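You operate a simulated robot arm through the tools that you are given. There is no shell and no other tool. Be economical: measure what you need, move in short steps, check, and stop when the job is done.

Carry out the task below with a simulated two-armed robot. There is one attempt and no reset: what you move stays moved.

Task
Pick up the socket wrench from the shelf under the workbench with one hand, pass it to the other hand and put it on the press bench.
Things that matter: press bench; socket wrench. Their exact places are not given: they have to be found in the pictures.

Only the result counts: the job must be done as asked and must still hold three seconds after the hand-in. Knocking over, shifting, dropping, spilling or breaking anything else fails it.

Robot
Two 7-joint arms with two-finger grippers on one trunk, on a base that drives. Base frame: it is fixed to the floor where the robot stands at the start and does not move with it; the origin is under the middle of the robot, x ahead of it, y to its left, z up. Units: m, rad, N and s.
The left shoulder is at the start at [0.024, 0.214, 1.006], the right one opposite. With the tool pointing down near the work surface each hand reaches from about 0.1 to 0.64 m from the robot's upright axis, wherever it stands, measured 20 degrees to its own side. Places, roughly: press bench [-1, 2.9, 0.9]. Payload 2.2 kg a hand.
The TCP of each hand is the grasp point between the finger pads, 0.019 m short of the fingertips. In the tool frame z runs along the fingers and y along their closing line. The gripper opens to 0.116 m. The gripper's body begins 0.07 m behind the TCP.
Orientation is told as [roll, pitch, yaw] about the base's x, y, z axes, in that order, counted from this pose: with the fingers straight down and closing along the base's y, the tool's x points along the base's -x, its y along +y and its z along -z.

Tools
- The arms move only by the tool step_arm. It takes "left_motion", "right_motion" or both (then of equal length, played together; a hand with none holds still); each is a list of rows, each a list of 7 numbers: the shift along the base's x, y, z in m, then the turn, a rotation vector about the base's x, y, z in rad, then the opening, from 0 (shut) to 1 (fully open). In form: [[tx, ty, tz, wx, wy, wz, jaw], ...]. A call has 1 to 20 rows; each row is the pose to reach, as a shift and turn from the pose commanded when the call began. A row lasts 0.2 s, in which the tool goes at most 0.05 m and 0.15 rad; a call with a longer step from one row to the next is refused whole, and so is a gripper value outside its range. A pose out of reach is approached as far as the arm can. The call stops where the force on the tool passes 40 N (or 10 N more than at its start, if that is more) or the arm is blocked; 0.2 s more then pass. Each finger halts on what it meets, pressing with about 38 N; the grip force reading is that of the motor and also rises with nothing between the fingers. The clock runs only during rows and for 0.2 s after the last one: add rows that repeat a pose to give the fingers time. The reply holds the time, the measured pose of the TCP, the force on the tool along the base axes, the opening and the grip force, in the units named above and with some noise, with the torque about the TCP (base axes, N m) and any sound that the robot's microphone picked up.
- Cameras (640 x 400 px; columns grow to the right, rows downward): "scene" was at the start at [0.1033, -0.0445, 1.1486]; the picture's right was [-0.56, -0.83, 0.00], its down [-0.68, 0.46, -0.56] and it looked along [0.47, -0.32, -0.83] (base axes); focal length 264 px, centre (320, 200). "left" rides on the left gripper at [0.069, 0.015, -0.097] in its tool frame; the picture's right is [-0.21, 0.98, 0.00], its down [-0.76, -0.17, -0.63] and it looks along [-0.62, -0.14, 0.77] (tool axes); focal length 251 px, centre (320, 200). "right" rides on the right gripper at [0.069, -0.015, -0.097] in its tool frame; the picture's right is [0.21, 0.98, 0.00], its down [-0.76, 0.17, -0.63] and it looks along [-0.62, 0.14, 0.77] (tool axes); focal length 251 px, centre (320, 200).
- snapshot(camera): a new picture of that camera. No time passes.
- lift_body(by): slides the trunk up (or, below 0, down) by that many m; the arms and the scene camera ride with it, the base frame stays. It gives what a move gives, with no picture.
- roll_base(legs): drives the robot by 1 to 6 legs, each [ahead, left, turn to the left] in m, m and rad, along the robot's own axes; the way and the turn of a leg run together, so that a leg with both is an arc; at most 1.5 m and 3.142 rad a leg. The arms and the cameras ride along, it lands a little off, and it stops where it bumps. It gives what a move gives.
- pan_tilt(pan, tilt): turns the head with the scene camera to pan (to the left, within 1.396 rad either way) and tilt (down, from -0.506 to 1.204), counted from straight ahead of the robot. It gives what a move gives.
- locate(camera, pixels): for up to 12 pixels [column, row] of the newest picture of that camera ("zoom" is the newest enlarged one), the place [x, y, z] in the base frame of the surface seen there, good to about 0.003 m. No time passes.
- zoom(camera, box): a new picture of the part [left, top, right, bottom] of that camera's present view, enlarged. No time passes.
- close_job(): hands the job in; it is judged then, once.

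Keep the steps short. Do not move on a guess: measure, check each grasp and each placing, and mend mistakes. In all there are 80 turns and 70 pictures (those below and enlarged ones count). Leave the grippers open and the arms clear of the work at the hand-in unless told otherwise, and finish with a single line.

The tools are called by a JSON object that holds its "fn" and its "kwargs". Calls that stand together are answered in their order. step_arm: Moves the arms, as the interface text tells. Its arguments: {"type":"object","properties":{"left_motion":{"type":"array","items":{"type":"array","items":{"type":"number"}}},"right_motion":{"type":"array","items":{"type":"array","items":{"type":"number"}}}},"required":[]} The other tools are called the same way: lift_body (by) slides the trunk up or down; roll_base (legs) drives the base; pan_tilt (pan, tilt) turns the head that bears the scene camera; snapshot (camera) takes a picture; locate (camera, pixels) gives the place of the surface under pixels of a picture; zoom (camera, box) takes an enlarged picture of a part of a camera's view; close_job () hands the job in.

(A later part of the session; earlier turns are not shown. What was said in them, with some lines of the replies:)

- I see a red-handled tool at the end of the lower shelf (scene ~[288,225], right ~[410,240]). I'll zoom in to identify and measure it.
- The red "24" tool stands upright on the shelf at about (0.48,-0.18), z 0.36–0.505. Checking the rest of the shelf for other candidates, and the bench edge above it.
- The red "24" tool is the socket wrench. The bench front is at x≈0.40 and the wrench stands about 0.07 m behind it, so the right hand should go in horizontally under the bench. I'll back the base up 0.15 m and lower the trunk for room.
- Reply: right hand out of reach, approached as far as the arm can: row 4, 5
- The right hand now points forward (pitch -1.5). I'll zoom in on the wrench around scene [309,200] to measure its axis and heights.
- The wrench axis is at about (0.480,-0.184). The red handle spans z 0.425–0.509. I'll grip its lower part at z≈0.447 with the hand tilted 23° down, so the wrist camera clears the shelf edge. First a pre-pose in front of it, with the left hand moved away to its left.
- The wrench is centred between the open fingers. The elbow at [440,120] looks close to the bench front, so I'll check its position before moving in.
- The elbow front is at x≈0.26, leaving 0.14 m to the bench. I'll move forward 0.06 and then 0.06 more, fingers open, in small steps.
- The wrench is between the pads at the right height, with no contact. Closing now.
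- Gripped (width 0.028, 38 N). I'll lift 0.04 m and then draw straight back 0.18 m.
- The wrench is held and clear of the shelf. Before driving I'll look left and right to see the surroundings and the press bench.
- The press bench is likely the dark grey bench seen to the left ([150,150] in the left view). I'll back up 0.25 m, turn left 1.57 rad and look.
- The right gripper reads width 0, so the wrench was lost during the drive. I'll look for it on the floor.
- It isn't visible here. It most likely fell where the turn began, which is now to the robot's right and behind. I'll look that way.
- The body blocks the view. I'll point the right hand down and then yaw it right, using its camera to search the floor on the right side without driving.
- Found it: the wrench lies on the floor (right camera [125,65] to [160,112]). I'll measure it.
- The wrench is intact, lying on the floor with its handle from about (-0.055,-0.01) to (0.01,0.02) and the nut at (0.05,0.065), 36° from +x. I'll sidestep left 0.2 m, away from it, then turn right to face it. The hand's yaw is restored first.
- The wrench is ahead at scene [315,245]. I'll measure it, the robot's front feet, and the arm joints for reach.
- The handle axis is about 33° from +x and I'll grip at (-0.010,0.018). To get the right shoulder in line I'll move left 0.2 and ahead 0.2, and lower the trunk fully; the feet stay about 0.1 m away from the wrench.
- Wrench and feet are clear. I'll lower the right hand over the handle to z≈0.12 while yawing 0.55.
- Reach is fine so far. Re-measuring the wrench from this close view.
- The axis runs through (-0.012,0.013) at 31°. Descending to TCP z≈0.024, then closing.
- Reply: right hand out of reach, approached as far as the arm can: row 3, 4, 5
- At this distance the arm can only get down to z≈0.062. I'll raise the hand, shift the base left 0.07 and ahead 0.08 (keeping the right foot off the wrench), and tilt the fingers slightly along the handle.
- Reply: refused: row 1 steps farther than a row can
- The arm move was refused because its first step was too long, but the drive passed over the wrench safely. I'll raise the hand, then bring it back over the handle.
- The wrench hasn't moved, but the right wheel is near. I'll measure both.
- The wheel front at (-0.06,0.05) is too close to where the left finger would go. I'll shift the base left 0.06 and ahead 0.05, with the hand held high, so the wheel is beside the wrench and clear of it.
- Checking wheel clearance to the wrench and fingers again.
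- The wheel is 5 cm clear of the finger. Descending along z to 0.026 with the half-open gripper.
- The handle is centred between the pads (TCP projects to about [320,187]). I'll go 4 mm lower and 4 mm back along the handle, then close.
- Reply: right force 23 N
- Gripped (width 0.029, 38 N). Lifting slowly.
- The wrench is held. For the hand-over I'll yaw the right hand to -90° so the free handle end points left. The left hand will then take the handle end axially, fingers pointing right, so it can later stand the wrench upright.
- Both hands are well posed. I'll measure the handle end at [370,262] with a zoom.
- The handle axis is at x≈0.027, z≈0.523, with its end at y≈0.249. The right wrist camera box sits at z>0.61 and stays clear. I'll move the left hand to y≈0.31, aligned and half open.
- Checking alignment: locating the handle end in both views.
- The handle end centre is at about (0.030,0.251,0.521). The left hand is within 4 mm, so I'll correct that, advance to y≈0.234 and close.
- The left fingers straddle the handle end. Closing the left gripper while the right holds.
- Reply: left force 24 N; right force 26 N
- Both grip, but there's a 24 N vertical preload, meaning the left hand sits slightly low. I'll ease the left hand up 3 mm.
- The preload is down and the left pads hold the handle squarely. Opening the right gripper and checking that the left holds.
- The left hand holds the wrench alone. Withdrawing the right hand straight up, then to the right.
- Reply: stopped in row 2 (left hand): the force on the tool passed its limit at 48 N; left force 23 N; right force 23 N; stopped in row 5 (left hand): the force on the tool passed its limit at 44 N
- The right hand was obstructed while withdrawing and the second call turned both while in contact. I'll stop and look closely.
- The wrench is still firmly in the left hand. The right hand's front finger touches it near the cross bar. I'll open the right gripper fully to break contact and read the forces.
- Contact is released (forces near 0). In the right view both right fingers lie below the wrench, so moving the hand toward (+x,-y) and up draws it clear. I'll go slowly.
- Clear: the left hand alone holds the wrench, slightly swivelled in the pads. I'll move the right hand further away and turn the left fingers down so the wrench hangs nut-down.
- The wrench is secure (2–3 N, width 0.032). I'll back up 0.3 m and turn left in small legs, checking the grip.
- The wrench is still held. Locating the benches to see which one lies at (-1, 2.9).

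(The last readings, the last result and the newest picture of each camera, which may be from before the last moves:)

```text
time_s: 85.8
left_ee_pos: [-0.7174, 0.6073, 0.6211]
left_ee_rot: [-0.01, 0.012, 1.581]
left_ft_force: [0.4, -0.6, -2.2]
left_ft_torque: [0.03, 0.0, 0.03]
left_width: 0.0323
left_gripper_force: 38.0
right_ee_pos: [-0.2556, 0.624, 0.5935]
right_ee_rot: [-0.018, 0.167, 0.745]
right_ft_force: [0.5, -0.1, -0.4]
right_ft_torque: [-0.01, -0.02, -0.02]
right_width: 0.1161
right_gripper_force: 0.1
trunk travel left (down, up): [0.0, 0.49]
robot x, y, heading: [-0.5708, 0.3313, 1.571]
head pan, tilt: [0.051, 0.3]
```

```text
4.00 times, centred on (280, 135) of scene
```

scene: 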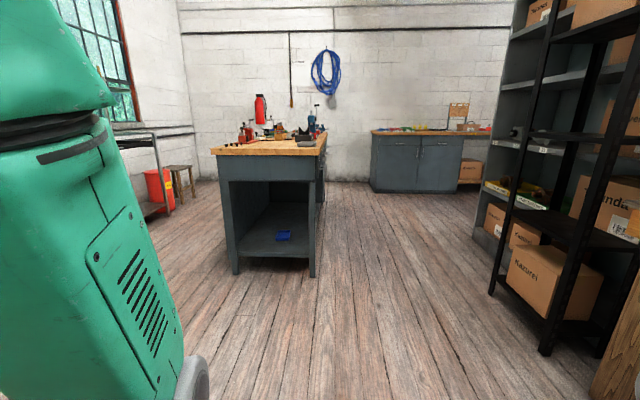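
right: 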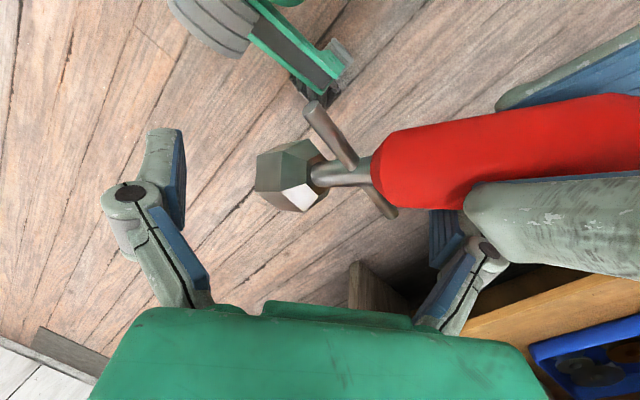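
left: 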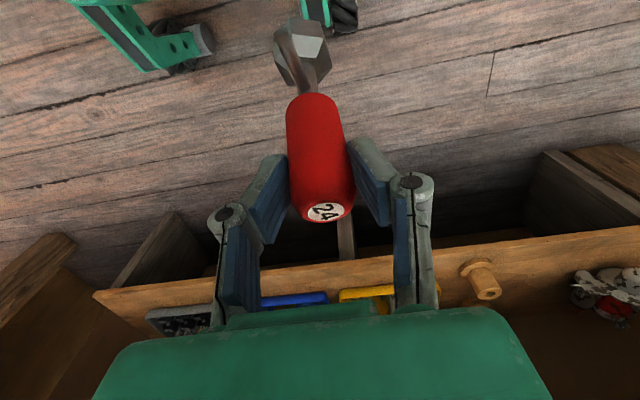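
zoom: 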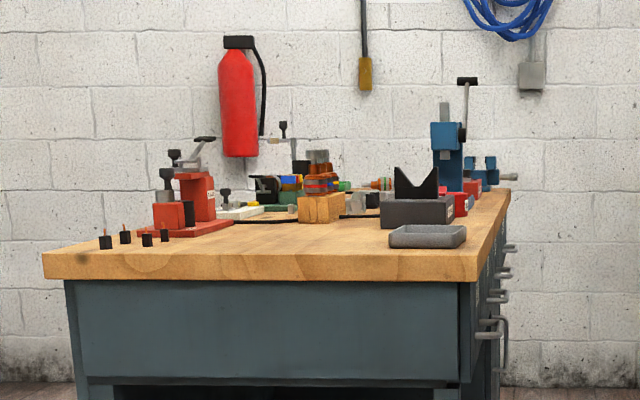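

The near bench is the press bench: top z≈0.88, front edge y≈2.01, x from -1.29 to -0.67. The front-centre around (-0.95,2.10) is free. I'll raise the trunk, tilt the left hand 0.35 rad so the wrench becomes vertical, then drive partway in short legs.

{"fn": "lift_body", "kwargs": {"by": 0.47}}

{"fn": "step_arm", "kwargs": {"left_motion": [[0, 0, 0, 0.1, 0, 0, 0], [0, 0, 0, 0.2, 0, 0, 0], [0, 0, 0, 0.3, 0, 0, 0], [0, 0, 0, 0.35, 0, 0, 0], [0, 0, 0, 0.35, 0, 0, 0]]}}

{"fn": "roll_base", "kwargs": {"legs": [[0, 0.23, 0], [0.3, 0, 0], [0.3, 0, 0], [0.3, 0, 0]]}}

{"fn": "pan_tilt", "kwargs": {"pan": 0.2, "tilt": 0.6}}

{"fn": "snapshot", "kwargs": {"camera": "scene"}}

```text
refused: 0.47 is not a number from -0.4 to 0.4
```

```text
time_s: 87.0
left_ee_pos: [-0.6909, 0.6386, 0.6162]
left_ee_rot: [-0.013, -0.338, 1.581]
left_ft_force: [0.5, -1.2, -2.5]
left_ft_torque: [-0.01, -0.01, -0.01]
left_width: 0.0317
left_gripper_force: 37.7
left hand out of reach, approached as far as the arm can: row 2, 3, 4, 5
right_ee_pos: [-0.2562, 0.6244, 0.5932]
right_ee_rot: [-0.017, 0.167, 0.745]
right_ft_force: [-0.1, 0.1, 0.4]
right_ft_torque: [0.01, -0.01, 0.02]
right_width: 0.1156
right_gripper_force: 0.0
trunk travel left (down, up): [0.0, 0.49]
robot x, y, heading: [-0.5703, 0.3274, 1.576]
head pan, tilt: [0.051, 0.3]
```

```text
time_s: 93.7
left_ee_pos: [-0.9285, 1.5275, 0.6161]
left_ee_rot: [-0.016, -0.333, 1.581]
left_ft_force: [0.1, -0.5, -3.0]
left_ft_torque: [-0.02, -0.02, 0.01]
left_width: 0.0318
left_gripper_force: 38.1
right_ee_pos: [-0.4936, 1.515, 0.5932]
right_ee_rot: [-0.018, 0.165, 0.745]
right_ft_force: [0.1, 0.6, 0.6]
right_ft_torque: [0.02, 0.04, 0.01]
right_width: 0.1161
right_gripper_force: 0.0
trunk travel left (down, up): [0.0, 0.49]
robot x, y, heading: [-0.8089, 1.2235, 1.572]
head pan, tilt: [0.051, 0.3]
```

```text
time_s: 94.5
left_ee_pos: [-0.9283, 1.5269, 0.617]
left_ee_rot: [-0.016, -0.335, 1.582]
left_ft_force: [-0.1, 0.1, -2.7]
left_ft_torque: [0.0, 0.04, 0.03]
left_width: 0.0319
left_gripper_force: 37.9
right_ee_pos: [-0.4936, 1.5137, 0.5946]
right_ee_rot: [-0.016, 0.165, 0.744]
right_ft_force: [0.6, 0.1, -0.8]
right_ft_torque: [0.01, 0.0, -0.02]
right_width: 0.1161
right_gripper_force: 0.0
trunk travel left (down, up): [0.0, 0.49]
robot x, y, heading: [-0.8083, 1.2224, 1.579]
head pan, tilt: [0.201, 0.6]
```

```text
8 pictures are left
```

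scene: 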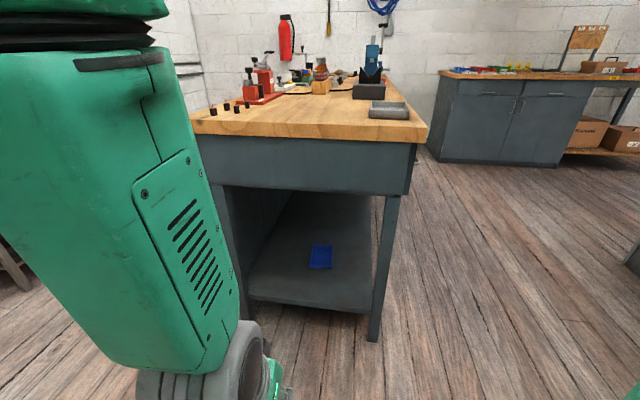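

The wrench is still held and I'm about 0.8 m from the bench; the trunk lift was refused (limit 0.4). Measuring the free area, then lifting 0.4.

{"fn": "locate", "kwargs": {"camera": "scene", "pixels": [[300, 132], [300, 125], [320, 128], [340, 125], [330, 112], [300, 110], [270, 122], [370, 117], [240, 112], [420, 140], [200, 132], [388, 103]]}}

{"fn": "lift_body", "kwargs": {"by": 0.4}}

```text
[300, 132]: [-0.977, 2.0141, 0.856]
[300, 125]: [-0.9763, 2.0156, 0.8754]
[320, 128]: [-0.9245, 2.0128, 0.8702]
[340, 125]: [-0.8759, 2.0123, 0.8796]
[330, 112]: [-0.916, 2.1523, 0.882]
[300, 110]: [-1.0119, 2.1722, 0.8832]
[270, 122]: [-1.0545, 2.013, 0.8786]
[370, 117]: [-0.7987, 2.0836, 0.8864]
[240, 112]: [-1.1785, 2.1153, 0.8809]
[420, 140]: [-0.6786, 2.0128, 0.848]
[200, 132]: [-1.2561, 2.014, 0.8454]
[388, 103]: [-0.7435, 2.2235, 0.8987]
```

```text
time_s: 98.3
left_ee_pos: [-0.9282, 1.5273, 1.017]
left_ee_rot: [-0.017, -0.338, 1.581]
left_ft_force: [-0.3, -0.3, -2.9]
left_ft_torque: [-0.05, 0.01, 0.01]
left_width: 0.0318
left_gripper_force: 37.7
right_ee_pos: [-0.4932, 1.5146, 0.9947]
right_ee_rot: [-0.015, 0.164, 0.746]
right_ft_force: [0.2, 0.7, 0.5]
right_ft_torque: [-0.01, 0.01, -0.04]
right_width: 0.1161
right_gripper_force: 0.1
trunk travel left (down, up): [-0.4, 0.09]
robot x, y, heading: [-0.808, 1.221, 1.578]
head pan, tilt: [0.201, 0.6]
```

The bench top is at z≈0.882. I'll lift 0.08 more and drive 0.43 m closer in two legs; the feet stop about 0.09 m short of the bench.

{"fn": "lift_body", "kwargs": {"by": 0.08}}

{"fn": "roll_base", "kwargs": {"legs": [[0.22, 0, 0], [0.21, 0, 0]]}}

{"fn": "step_arm", "kwargs": {"left_motion": [[0, 0.03, 0.01, 0, 0, 0, 0], [0, 0.06, 0.01, 0, 0, 0, 0], [0, 0.09, 0.01, 0, 0, 0, 0], [-0.01, 0.12, 0.01, 0, 0, 0, 0], [-0.01, 0.145, 0.01, 0, 0, 0, 0], [-0.01, 0.145, 0.01, 0, 0, 0, 0]]}}

{"fn": "snapshot", "kwargs": {"camera": "left"}}

```text
time_s: 99.5
left_ee_pos: [-0.9279, 1.5278, 1.0959]
left_ee_rot: [-0.017, -0.337, 1.581]
left_ft_force: [-0.2, 0.0, -1.6]
left_ft_torque: [-0.03, -0.02, -0.02]
left_width: 0.0317
left_gripper_force: 38.2
right_ee_pos: [-0.4929, 1.5136, 1.0743]
right_ee_rot: [-0.017, 0.165, 0.746]
right_ft_force: [-0.3, 0.0, 0.2]
right_ft_torque: [0.02, 0.01, 0.03]
right_width: 0.1159
right_gripper_force: 0.2
trunk travel left (down, up): [-0.48, 0.01]
robot x, y, heading: [-0.8058, 1.2224, 1.571]
head pan, tilt: [0.201, 0.6]
```

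```text
time_s: 102.4
left_ee_pos: [-0.9266, 1.9569, 1.0975]
left_ee_rot: [-0.014, -0.338, 1.575]
left_ft_force: [-0.9, 0.1, -3.1]
left_ft_torque: [0.0, 0.01, 0.0]
left_width: 0.0314
left_gripper_force: 37.8
right_ee_pos: [-0.4924, 1.9409, 1.0753]
right_ee_rot: [-0.016, 0.163, 0.742]
right_ft_force: [0.3, -0.4, -0.6]
right_ft_torque: [-0.03, 0.0, -0.03]
right_width: 0.116
right_gripper_force: 0.1
trunk travel left (down, up): [-0.48, 0.01]
robot x, y, heading: [-0.8101, 1.6535, 1.568]
head pan, tilt: [0.201, 0.6]
```

```text
time_s: 103.8
left_ee_pos: [-0.9405, 2.1064, 1.1156]
left_ee_rot: [-0.031, -0.35, 1.591]
left_ft_force: [0.0, -0.1, -2.5]
left_ft_torque: [-0.01, 0.02, -0.01]
left_width: 0.0313
left_gripper_force: 38.9
right_ee_pos: [-0.4933, 1.9408, 1.0755]
right_ee_rot: [-0.015, 0.164, 0.739]
right_ft_force: [0.2, -0.4, 0.7]
right_ft_torque: [0.05, 0.0, 0.0]
right_width: 0.1162
right_gripper_force: 0.1
trunk travel left (down, up): [-0.48, 0.01]
robot x, y, heading: [-0.8093, 1.6514, 1.566]
head pan, tilt: [0.201, 0.6]
```

```text
7 pictures are left
```

left: 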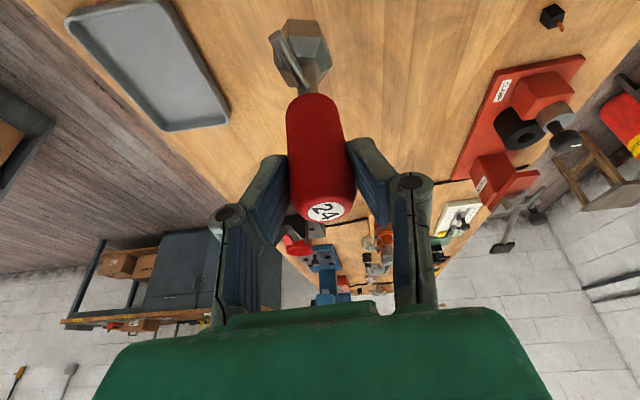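

The wrench is above the bench's free front area. Measuring its tilt and the surface under it.

{"fn": "locate", "kwargs": {"camera": "left", "pixels": [[327, 212], [318, 180], [316, 150], [313, 120], [311, 103], [300, 55], [305, 28], [323, 60], [280, 60], [240, 100], [380, 60], [420, 130]]}}

{"fn": "zoom", "kwargs": {"camera": "scene", "box": [120, 40, 440, 240]}}

```text
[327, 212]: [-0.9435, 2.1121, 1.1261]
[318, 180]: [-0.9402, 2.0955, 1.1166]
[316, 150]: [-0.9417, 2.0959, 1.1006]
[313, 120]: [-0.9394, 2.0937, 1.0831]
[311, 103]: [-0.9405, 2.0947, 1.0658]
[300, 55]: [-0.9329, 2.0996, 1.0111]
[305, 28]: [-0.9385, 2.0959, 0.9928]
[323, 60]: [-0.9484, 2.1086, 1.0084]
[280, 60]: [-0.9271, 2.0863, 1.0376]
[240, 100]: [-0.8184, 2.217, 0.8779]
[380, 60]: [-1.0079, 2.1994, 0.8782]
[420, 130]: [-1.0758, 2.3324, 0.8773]
```

```text
2.00 times, centred on (280, 140) of scene
```

zoom: 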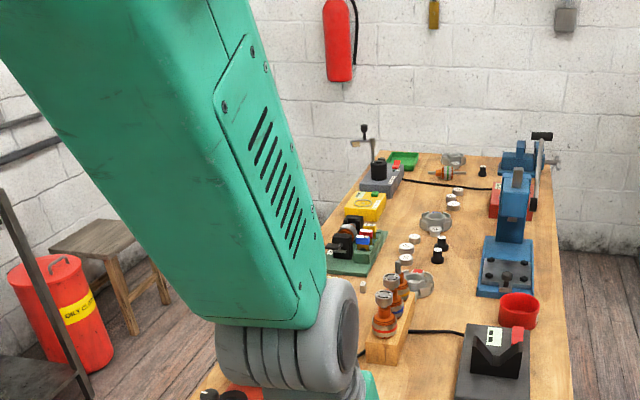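

The wrench axis is vertical to within about 2°, with its bottom at z≈0.98. I'll lower 0.085 first, then touch down in small steps.

{"fn": "step_arm", "kwargs": {"left_motion": [[0, 0, -0.03, 0, 0, 0, 0], [0, 0, -0.06, 0, 0, 0, 0], [0, 0, -0.08, 0, 0, 0, 0], [0, 0, -0.088, 0, 0, 0, 0], [0, 0, -0.088, 0, 0, 0, 0]]}}

{"fn": "snapshot", "kwargs": {"camera": "left"}}

```text
time_s: 105.0
left_ee_pos: [-0.9421, 2.1039, 1.019]
left_ee_rot: [-0.029, -0.338, 1.595]
left_ft_force: [0.8, 1.1, -2.1]
left_ft_torque: [0.04, -0.01, -0.02]
left_width: 0.0315
left_gripper_force: 38.4
right_ee_pos: [-0.4934, 1.9418, 1.0753]
right_ee_rot: [-0.016, 0.164, 0.74]
right_ft_force: [-0.3, 0.0, 0.3]
right_ft_torque: [0.0, 0.02, -0.03]
right_width: 0.1161
right_gripper_force: 0.1
trunk travel left (down, up): [-0.48, 0.01]
robot x, y, heading: [-0.808, 1.6566, 1.572]
head pan, tilt: [0.201, 0.6]
```

```text
5 pictures are left
```

left: 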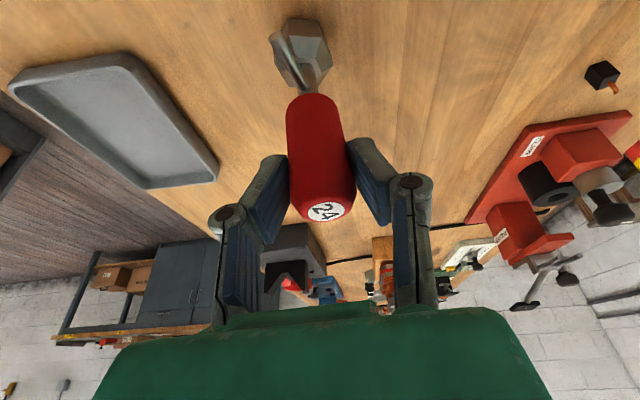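

Nearly at the surface with no contact yet. Stepping down in small increments.

{"fn": "step_arm", "kwargs": {"left_motion": [[0, 0, -0.003, 0, 0, 0, 0], [0, 0, -0.006, 0, 0, 0, 0]]}}

{"fn": "locate", "kwargs": {"camera": "left", "pixels": [[327, 212], [305, 22], [300, 55], [330, 60], [350, 40], [290, 15]]}}

```text
time_s: 105.6
left_ee_pos: [-0.9416, 2.1064, 1.0142]
left_ee_rot: [-0.028, -0.341, 1.591]
left_ft_force: [0.6, 0.8, 0.1]
left_ft_torque: [0.12, -0.11, -0.01]
left_width: 0.0316
left_gripper_force: 37.8
right_ee_pos: [-0.4931, 1.9397, 1.0752]
right_ee_rot: [-0.016, 0.164, 0.74]
right_ft_force: [-0.3, -0.9, -0.2]
right_ft_torque: [-0.01, -0.01, -0.01]
right_width: 0.1158
right_gripper_force: 0.0
trunk travel left (down, up): [-0.48, 0.01]
robot x, y, heading: [-0.8091, 1.6535, 1.565]
head pan, tilt: [0.201, 0.6]
```

```text
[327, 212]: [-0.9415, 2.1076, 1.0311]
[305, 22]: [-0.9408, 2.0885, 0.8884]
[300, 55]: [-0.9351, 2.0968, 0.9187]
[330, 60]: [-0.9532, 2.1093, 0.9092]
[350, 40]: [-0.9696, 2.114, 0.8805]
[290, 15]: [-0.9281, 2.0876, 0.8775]
```

First contact: the downward load is gone and a small torque appears. Another 2–3 mm should seat it.

{"fn": "step_arm", "kwargs": {"left_motion": [[0, 0, -0.002, 0, 0, 0, 0], [0, 0, -0.003, 0, 0, 0, 0], [0, 0, -0.003, 0, 0, 0, 0]]}}

```text
time_s: 106.4
left_ee_pos: [-0.9401, 2.1046, 1.0149]
left_ee_rot: [-0.026, -0.347, 1.591]
left_ft_force: [0.6, 4.1, 26.7]
left_ft_torque: [0.86, 0.27, -0.05]
left_width: 0.0317
left_gripper_force: 37.3
right_ee_pos: [-0.4925, 1.9389, 1.075]
right_ee_rot: [-0.013, 0.163, 0.74]
right_ft_force: [0.3, -0.4, 0.0]
right_ft_torque: [0.0, 0.01, -0.01]
right_width: 0.1158
right_gripper_force: 0.1
trunk travel left (down, up): [-0.48, 0.01]
robot x, y, heading: [-0.8096, 1.6499, 1.572]
head pan, tilt: [0.201, 0.6]
```

Seated with 27 N. Easing up 2 mm to reduce the preload before release.

{"fn": "step_arm", "kwargs": {"left_motion": [[0, 0, 0.001, 0, 0, 0, 0], [0, 0, 0.002, 0, 0, 0, 0], [0, 0, 0.002, 0, 0, 0, 0]]}}

{"fn": "zoom", "kwargs": {"camera": "left", "box": [220, 0, 420, 240]}}

{"fn": "locate", "kwargs": {"camera": "zoom", "pixels": [[300, 300], [300, 250], [295, 180], [285, 60], [250, 60], [320, 60]]}}

```text
time_s: 107.2
left_ee_pos: [-0.9398, 2.1031, 1.0133]
left_ee_rot: [-0.024, -0.339, 1.59]
left_ft_force: [4.1, 7.4, 29.7]
left_ft_torque: [1.06, -0.23, -0.04]
left_width: 0.0316
left_gripper_force: 38.0
right_ee_pos: [-0.4911, 1.9403, 1.0754]
right_ee_rot: [-0.013, 0.163, 0.74]
right_ft_force: [-0.2, 0.3, 0.3]
right_ft_torque: [-0.01, 0.03, 0.01]
right_width: 0.1162
right_gripper_force: 0.1
trunk travel left (down, up): [-0.48, 0.01]
robot x, y, heading: [-0.8092, 1.6542, 1.569]
head pan, tilt: [0.201, 0.6]
```

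```text
1.67 times, centred on (320, 120) of left
```

zoom: 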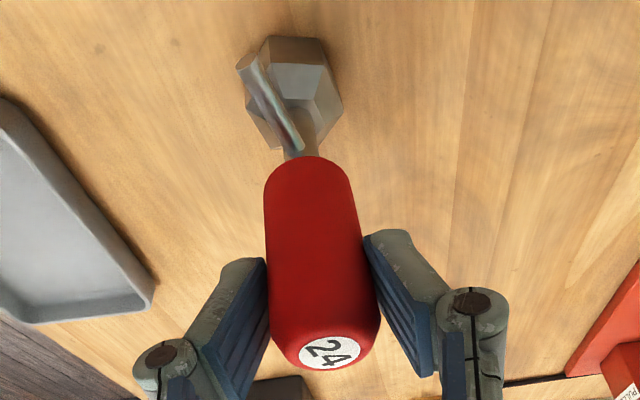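

```text
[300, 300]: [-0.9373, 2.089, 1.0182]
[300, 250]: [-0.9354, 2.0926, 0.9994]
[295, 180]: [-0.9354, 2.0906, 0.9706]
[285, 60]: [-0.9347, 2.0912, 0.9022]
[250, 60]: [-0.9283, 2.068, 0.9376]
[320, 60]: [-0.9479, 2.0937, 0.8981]
```

The wrench is vertical (handle surface at y≈2.090 along its length). Force is still about 30 N, so I'll ease up 2 mm more.

{"fn": "step_arm", "kwargs": {"left_motion": [[0, 0, 0.001, 0, 0, 0, 0], [0, 0, 0.002, 0, 0, 0, 0], [0, 0, 0.002, 0, 0, 0, 0]]}}

```text
time_s: 108.0
left_ee_pos: [-0.9399, 2.1036, 1.0161]
left_ee_rot: [-0.025, -0.335, 1.593]
left_ft_force: [3.8, 10.4, 13.0]
left_ft_torque: [1.27, -0.34, -0.07]
left_width: 0.0314
left_gripper_force: 37.8
right_ee_pos: [-0.4925, 1.9398, 1.075]
right_ee_rot: [-0.016, 0.163, 0.742]
right_ft_force: [-0.3, 0.8, -0.2]
right_ft_torque: [-0.01, -0.01, -0.03]
right_width: 0.1161
right_gripper_force: 0.0
trunk travel left (down, up): [-0.48, 0.01]
robot x, y, heading: [-0.8081, 1.6525, 1.567]
head pan, tilt: [0.201, 0.6]
```

A 10 N sideways load in +y remains. I'll relieve it by shifting 2.5 mm in +y and 0.5 mm up.

{"fn": "step_arm", "kwargs": {"left_motion": [[0.0005, 0.0015, 0, 0, 0, 0, 0], [0.001, 0.0025, 0.0005, 0, 0, 0, 0], [0.001, 0.0025, 0.0005, 0, 0, 0, 0]]}}

```text
time_s: 108.8
left_ee_pos: [-0.938, 2.1064, 1.0153]
left_ee_rot: [-0.035, -0.331, 1.605]
left_ft_force: [0.2, 0.0, -2.2]
left_ft_torque: [-0.01, 0.01, -0.02]
left_width: 0.0317
left_gripper_force: 37.6
right_ee_pos: [-0.4911, 1.9401, 1.0735]
right_ee_rot: [-0.015, 0.164, 0.74]
right_ft_force: [1.0, -0.1, 1.1]
right_ft_torque: [-0.02, -0.01, 0.01]
right_width: 0.116
right_gripper_force: 0.0
trunk travel left (down, up): [-0.48, 0.01]
robot x, y, heading: [-0.8083, 1.6532, 1.565]
head pan, tilt: [0.201, 0.6]
```

All load is released, so it's hanging about 1 mm up. Lowering 1.5 mm to just touch.

{"fn": "step_arm", "kwargs": {"left_motion": [[0, 0, -0.001, 0, 0, 0, 0], [0, 0, -0.0015, 0, 0, 0, 0]]}}

```text
time_s: 109.4
left_ee_pos: [-0.9394, 2.11, 1.0151]
left_ee_rot: [-0.035, -0.338, 1.602]
left_ft_force: [0.3, -0.1, -2.9]
left_ft_torque: [0.0, -0.03, 0.01]
left_width: 0.0317
left_gripper_force: 38.3
right_ee_pos: [-0.4941, 1.9398, 1.0757]
right_ee_rot: [-0.016, 0.164, 0.739]
right_ft_force: [0.3, 0.1, -1.4]
right_ft_torque: [-0.02, 0.0, -0.01]
right_width: 0.1159
right_gripper_force: 0.0
trunk travel left (down, up): [-0.48, 0.01]
robot x, y, heading: [-0.8113, 1.6529, 1.562]
head pan, tilt: [0.201, 0.6]
```

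Still hanging; 1.5 mm more.

{"fn": "step_arm", "kwargs": {"left_motion": [[0, 0, -0.001, 0, 0, 0, 0], [0, 0, -0.0015, 0, 0, 0, 0]]}}

```text
time_s: 110.0
left_ee_pos: [-0.9398, 2.1088, 1.0158]
left_ee_rot: [-0.038, -0.341, 1.604]
left_ft_force: [-0.1, 0.2, -2.2]
left_ft_torque: [0.0, 0.0, 0.01]
left_width: 0.0316
left_gripper_force: 37.9
right_ee_pos: [-0.4931, 1.9408, 1.0749]
right_ee_rot: [-0.016, 0.163, 0.74]
right_ft_force: [-0.1, -0.3, 0.2]
right_ft_torque: [0.0, -0.01, -0.03]
right_width: 0.1161
right_gripper_force: 0.0
trunk travel left (down, up): [-0.48, 0.01]
robot x, y, heading: [-0.8107, 1.6521, 1.569]
head pan, tilt: [0.201, 0.6]
```

{"fn": "step_arm", "kwargs": {"left_motion": [[0, 0, -0.001, 0, 0, 0, 0], [0, 0, -0.002, 0, 0, 0, 0]]}}

```text
time_s: 110.6
left_ee_pos: [-0.94, 2.1086, 1.0157]
left_ee_rot: [-0.038, -0.347, 1.603]
left_ft_force: [-0.3, -3.0, 17.9]
left_ft_torque: [-0.49, 0.27, 0.02]
left_width: 0.0315
left_gripper_force: 38.2
right_ee_pos: [-0.4925, 1.9378, 1.0756]
right_ee_rot: [-0.013, 0.163, 0.74]
right_ft_force: [0.8, 0.7, -0.4]
right_ft_torque: [0.0, 0.02, -0.03]
right_width: 0.116
right_gripper_force: 0.1
trunk travel left (down, up): [-0.48, 0.01]
robot x, y, heading: [-0.8095, 1.6514, 1.573]
head pan, tilt: [0.201, 0.6]
```

In contact with the pressure centred under the base. I'll ease 1 mm and open slowly.

{"fn": "step_arm", "kwargs": {"left_motion": [[0, 0, 0.001, 0, 0, 0, 0], [0, 0, 0.001, 0, 0, 0, 0.3], [0, 0, 0.001, 0, 0, 0, 0.36], [0, 0, 0.001, 0, 0, 0, 0.45], [0, 0, 0.001, 0, 0, 0, 0.55], [0, 0, 0.001, 0, 0, 0, 0.65], [0, 0, 0.001, 0, 0, 0, 0.65]]}}

{"fn": "snapshot", "kwargs": {"camera": "left"}}

```text
time_s: 112.2
left_ee_pos: [-0.9395, 2.1064, 1.0113]
left_ee_rot: [-0.035, -0.335, 1.604]
left_ft_force: [-0.7, 0.6, 0.4]
left_ft_torque: [-0.02, 0.0, -0.01]
left_width: 0.0754
left_gripper_force: 0.1
right_ee_pos: [-0.4926, 1.9401, 1.0745]
right_ee_rot: [-0.016, 0.165, 0.741]
right_ft_force: [-0.3, 0.3, 0.2]
right_ft_torque: [-0.02, 0.01, 0.0]
right_width: 0.1157
right_gripper_force: 0.1
trunk travel left (down, up): [-0.48, 0.01]
robot x, y, heading: [-0.8108, 1.6468, 1.571]
head pan, tilt: [0.201, 0.6]
```

```text
3 pictures are left
```

left: 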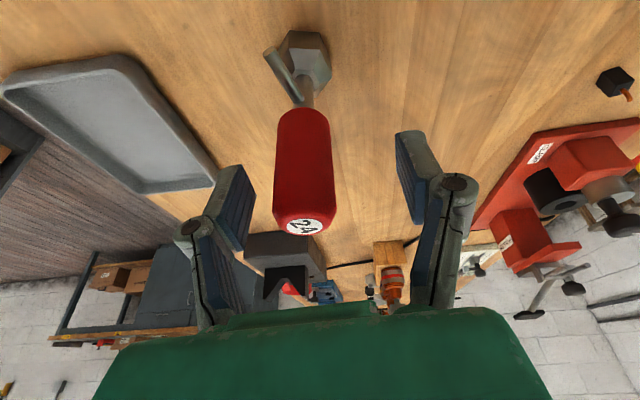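

The wrench stands free and upright between the open fingers. Withdrawing the left hand along its finger axis (up and back).

{"fn": "step_arm", "kwargs": {"left_motion": [[0, -0.006, 0.018, 0, 0, 0, 0.7], [0, -0.013, 0.038, 0, 0, 0, 0.7], [0, -0.021, 0.06, 0, 0, 0, 0.7], [0, -0.03, 0.085, 0, 0, 0, 0.7], [0, -0.06, 0.11, 0, 0, 0, 0.8], [0, -0.1, 0.12, 0, 0, 0, 1], [0, -0.14, 0.12, 0, 0, 0, 1], [0, -0.18, 0.12, 0, 0, 0, 1]]}}

{"fn": "snapshot", "kwargs": {"camera": "left"}}

```text
time_s: 113.1
left_ee_pos: [-0.9439, 2.0293, 1.0153]
left_ee_rot: [-0.031, -0.161, 1.61]
left_ft_force: [0.2, 0.2, -0.3]
left_ft_torque: [-0.01, -0.02, -0.01]
left_width: 0.0813
left_gripper_force: 0.0
right_ee_pos: [-0.4939, 1.9382, 1.0786]
right_ee_rot: [-0.012, 0.162, 0.74]
right_ft_force: [0.4, 0.1, -0.4]
right_ft_torque: [-0.02, -0.02, 0.03]
right_width: 0.116
right_gripper_force: 0.0
trunk travel left (down, up): [-0.48, 0.01]
robot x, y, heading: [-0.8102, 1.6576, 1.568]
head pan, tilt: [0.201, 0.6]
stopped in row 4 (left hand): the arm was blocked; the commanded pose is now the measured one
```

```text
2 pictures are left
```

left: 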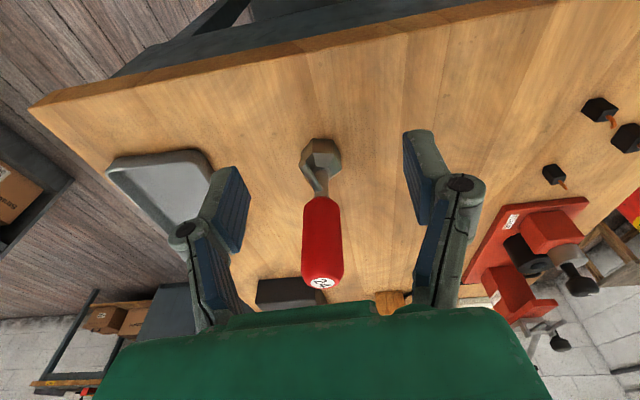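

The arm blocked again in the upward motion and went backwards instead. Checking that the wrench is still upright.

{"fn": "locate", "kwargs": {"camera": "left", "pixels": [[322, 283], [321, 260], [321, 230], [320, 205], [320, 160], [320, 145], [350, 170]]}}

```text
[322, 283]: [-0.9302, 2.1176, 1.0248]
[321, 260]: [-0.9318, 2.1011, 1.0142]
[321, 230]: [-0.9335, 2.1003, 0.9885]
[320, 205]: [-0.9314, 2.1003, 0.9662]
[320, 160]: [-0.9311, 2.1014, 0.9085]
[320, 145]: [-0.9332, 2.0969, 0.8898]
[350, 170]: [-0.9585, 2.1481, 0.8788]
```

The wrench stands upright at (-0.932, 2.115) and the hand is already 0.08 m in front of it. I'll back the base straight away and take a final look.

{"fn": "roll_base", "kwargs": {"legs": [[-0.2, 0, 0], [-0.25, 0, 0]]}}

{"fn": "snapshot", "kwargs": {"camera": "left"}}

```text
time_s: 116.2
left_ee_pos: [-0.9439, 1.5744, 1.0155]
left_ee_rot: [-0.03, -0.158, 1.61]
left_ft_force: [0.5, 0.1, -0.7]
left_ft_torque: [-0.01, 0.0, -0.02]
left_width: 0.0811
left_gripper_force: 0.0
right_ee_pos: [-0.4953, 1.4814, 1.0764]
right_ee_rot: [-0.015, 0.162, 0.739]
right_ft_force: [0.5, 0.6, 1.3]
right_ft_torque: [-0.01, 0.01, 0.0]
right_width: 0.1161
right_gripper_force: 0.0
trunk travel left (down, up): [-0.48, 0.01]
robot x, y, heading: [-0.8088, 1.1948, 1.566]
head pan, tilt: [0.201, 0.6]
```

```text
1 pictures are left
```

left: 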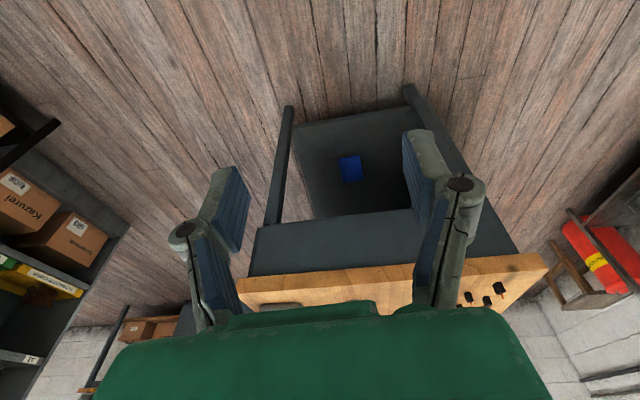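

One picture is left, so I'll aim the head at the bench and confirm with the scene camera.

{"fn": "pan_tilt", "kwargs": {"pan": 0.1, "tilt": 0.6}}

{"fn": "snapshot", "kwargs": {"camera": "scene"}}

```text
time_s: 116.8
left_ee_pos: [-0.9448, 1.5718, 1.0155]
left_ee_rot: [-0.032, -0.161, 1.61]
left_ft_force: [0.4, -0.2, 0.3]
left_ft_torque: [0.0, 0.02, -0.02]
left_width: 0.0812
left_gripper_force: 0.0
right_ee_pos: [-0.4948, 1.4762, 1.0771]
right_ee_rot: [-0.013, 0.159, 0.737]
right_ft_force: [-0.9, -0.1, -0.7]
right_ft_torque: [0.0, -0.02, 0.0]
right_width: 0.1163
right_gripper_force: 0.1
trunk travel left (down, up): [-0.48, 0.01]
robot x, y, heading: [-0.8132, 1.1953, 1.569]
head pan, tilt: [0.099, 0.6]
```

```text
0 pictures are left
```

scene: 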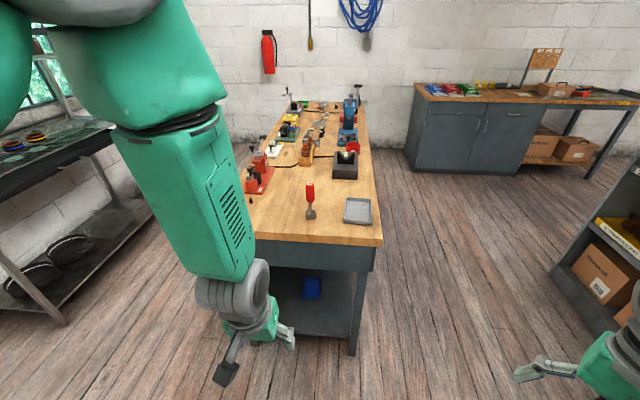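

The wrench stands upright on the press bench (scene [310,200]), with nothing else disturbed. Both grippers are open and empty, and the arms are clear. I'll open the left one fully and hand in.

{"fn": "step_arm", "kwargs": {"left_motion": [[0, 0, 0, 0, 0, 0, 1], [0, 0, 0, 0, 0, 0, 1], [0, 0, 0, 0, 0, 0, 1]]}}

{"fn": "close_job", "kwargs": {}}

```text
time_s: 117.6
left_ee_pos: [-0.9441, 1.5709, 1.0164]
left_ee_rot: [-0.031, -0.16, 1.609]
left_ft_force: [-0.7, -0.2, 0.2]
left_ft_torque: [0.0, -0.01, -0.01]
left_width: 0.1161
left_gripper_force: 0.2
right_ee_pos: [-0.4953, 1.4764, 1.0774]
right_ee_rot: [-0.01, 0.159, 0.74]
right_ft_force: [0.6, -0.7, 0.9]
right_ft_torque: [0.0, -0.04, 0.01]
right_width: 0.116
right_gripper_force: 0.2
trunk travel left (down, up): [-0.48, 0.01]
robot x, y, heading: [-0.8115, 1.1942, 1.57]
head pan, tilt: [0.099, 0.6]
```

```text
The job is handed in.
```

The socket wrench is standing upright on the press bench, passed from the right hand to the left, but I dropped it once on the floor during the first turn and had to pick it up again before the hand-over.
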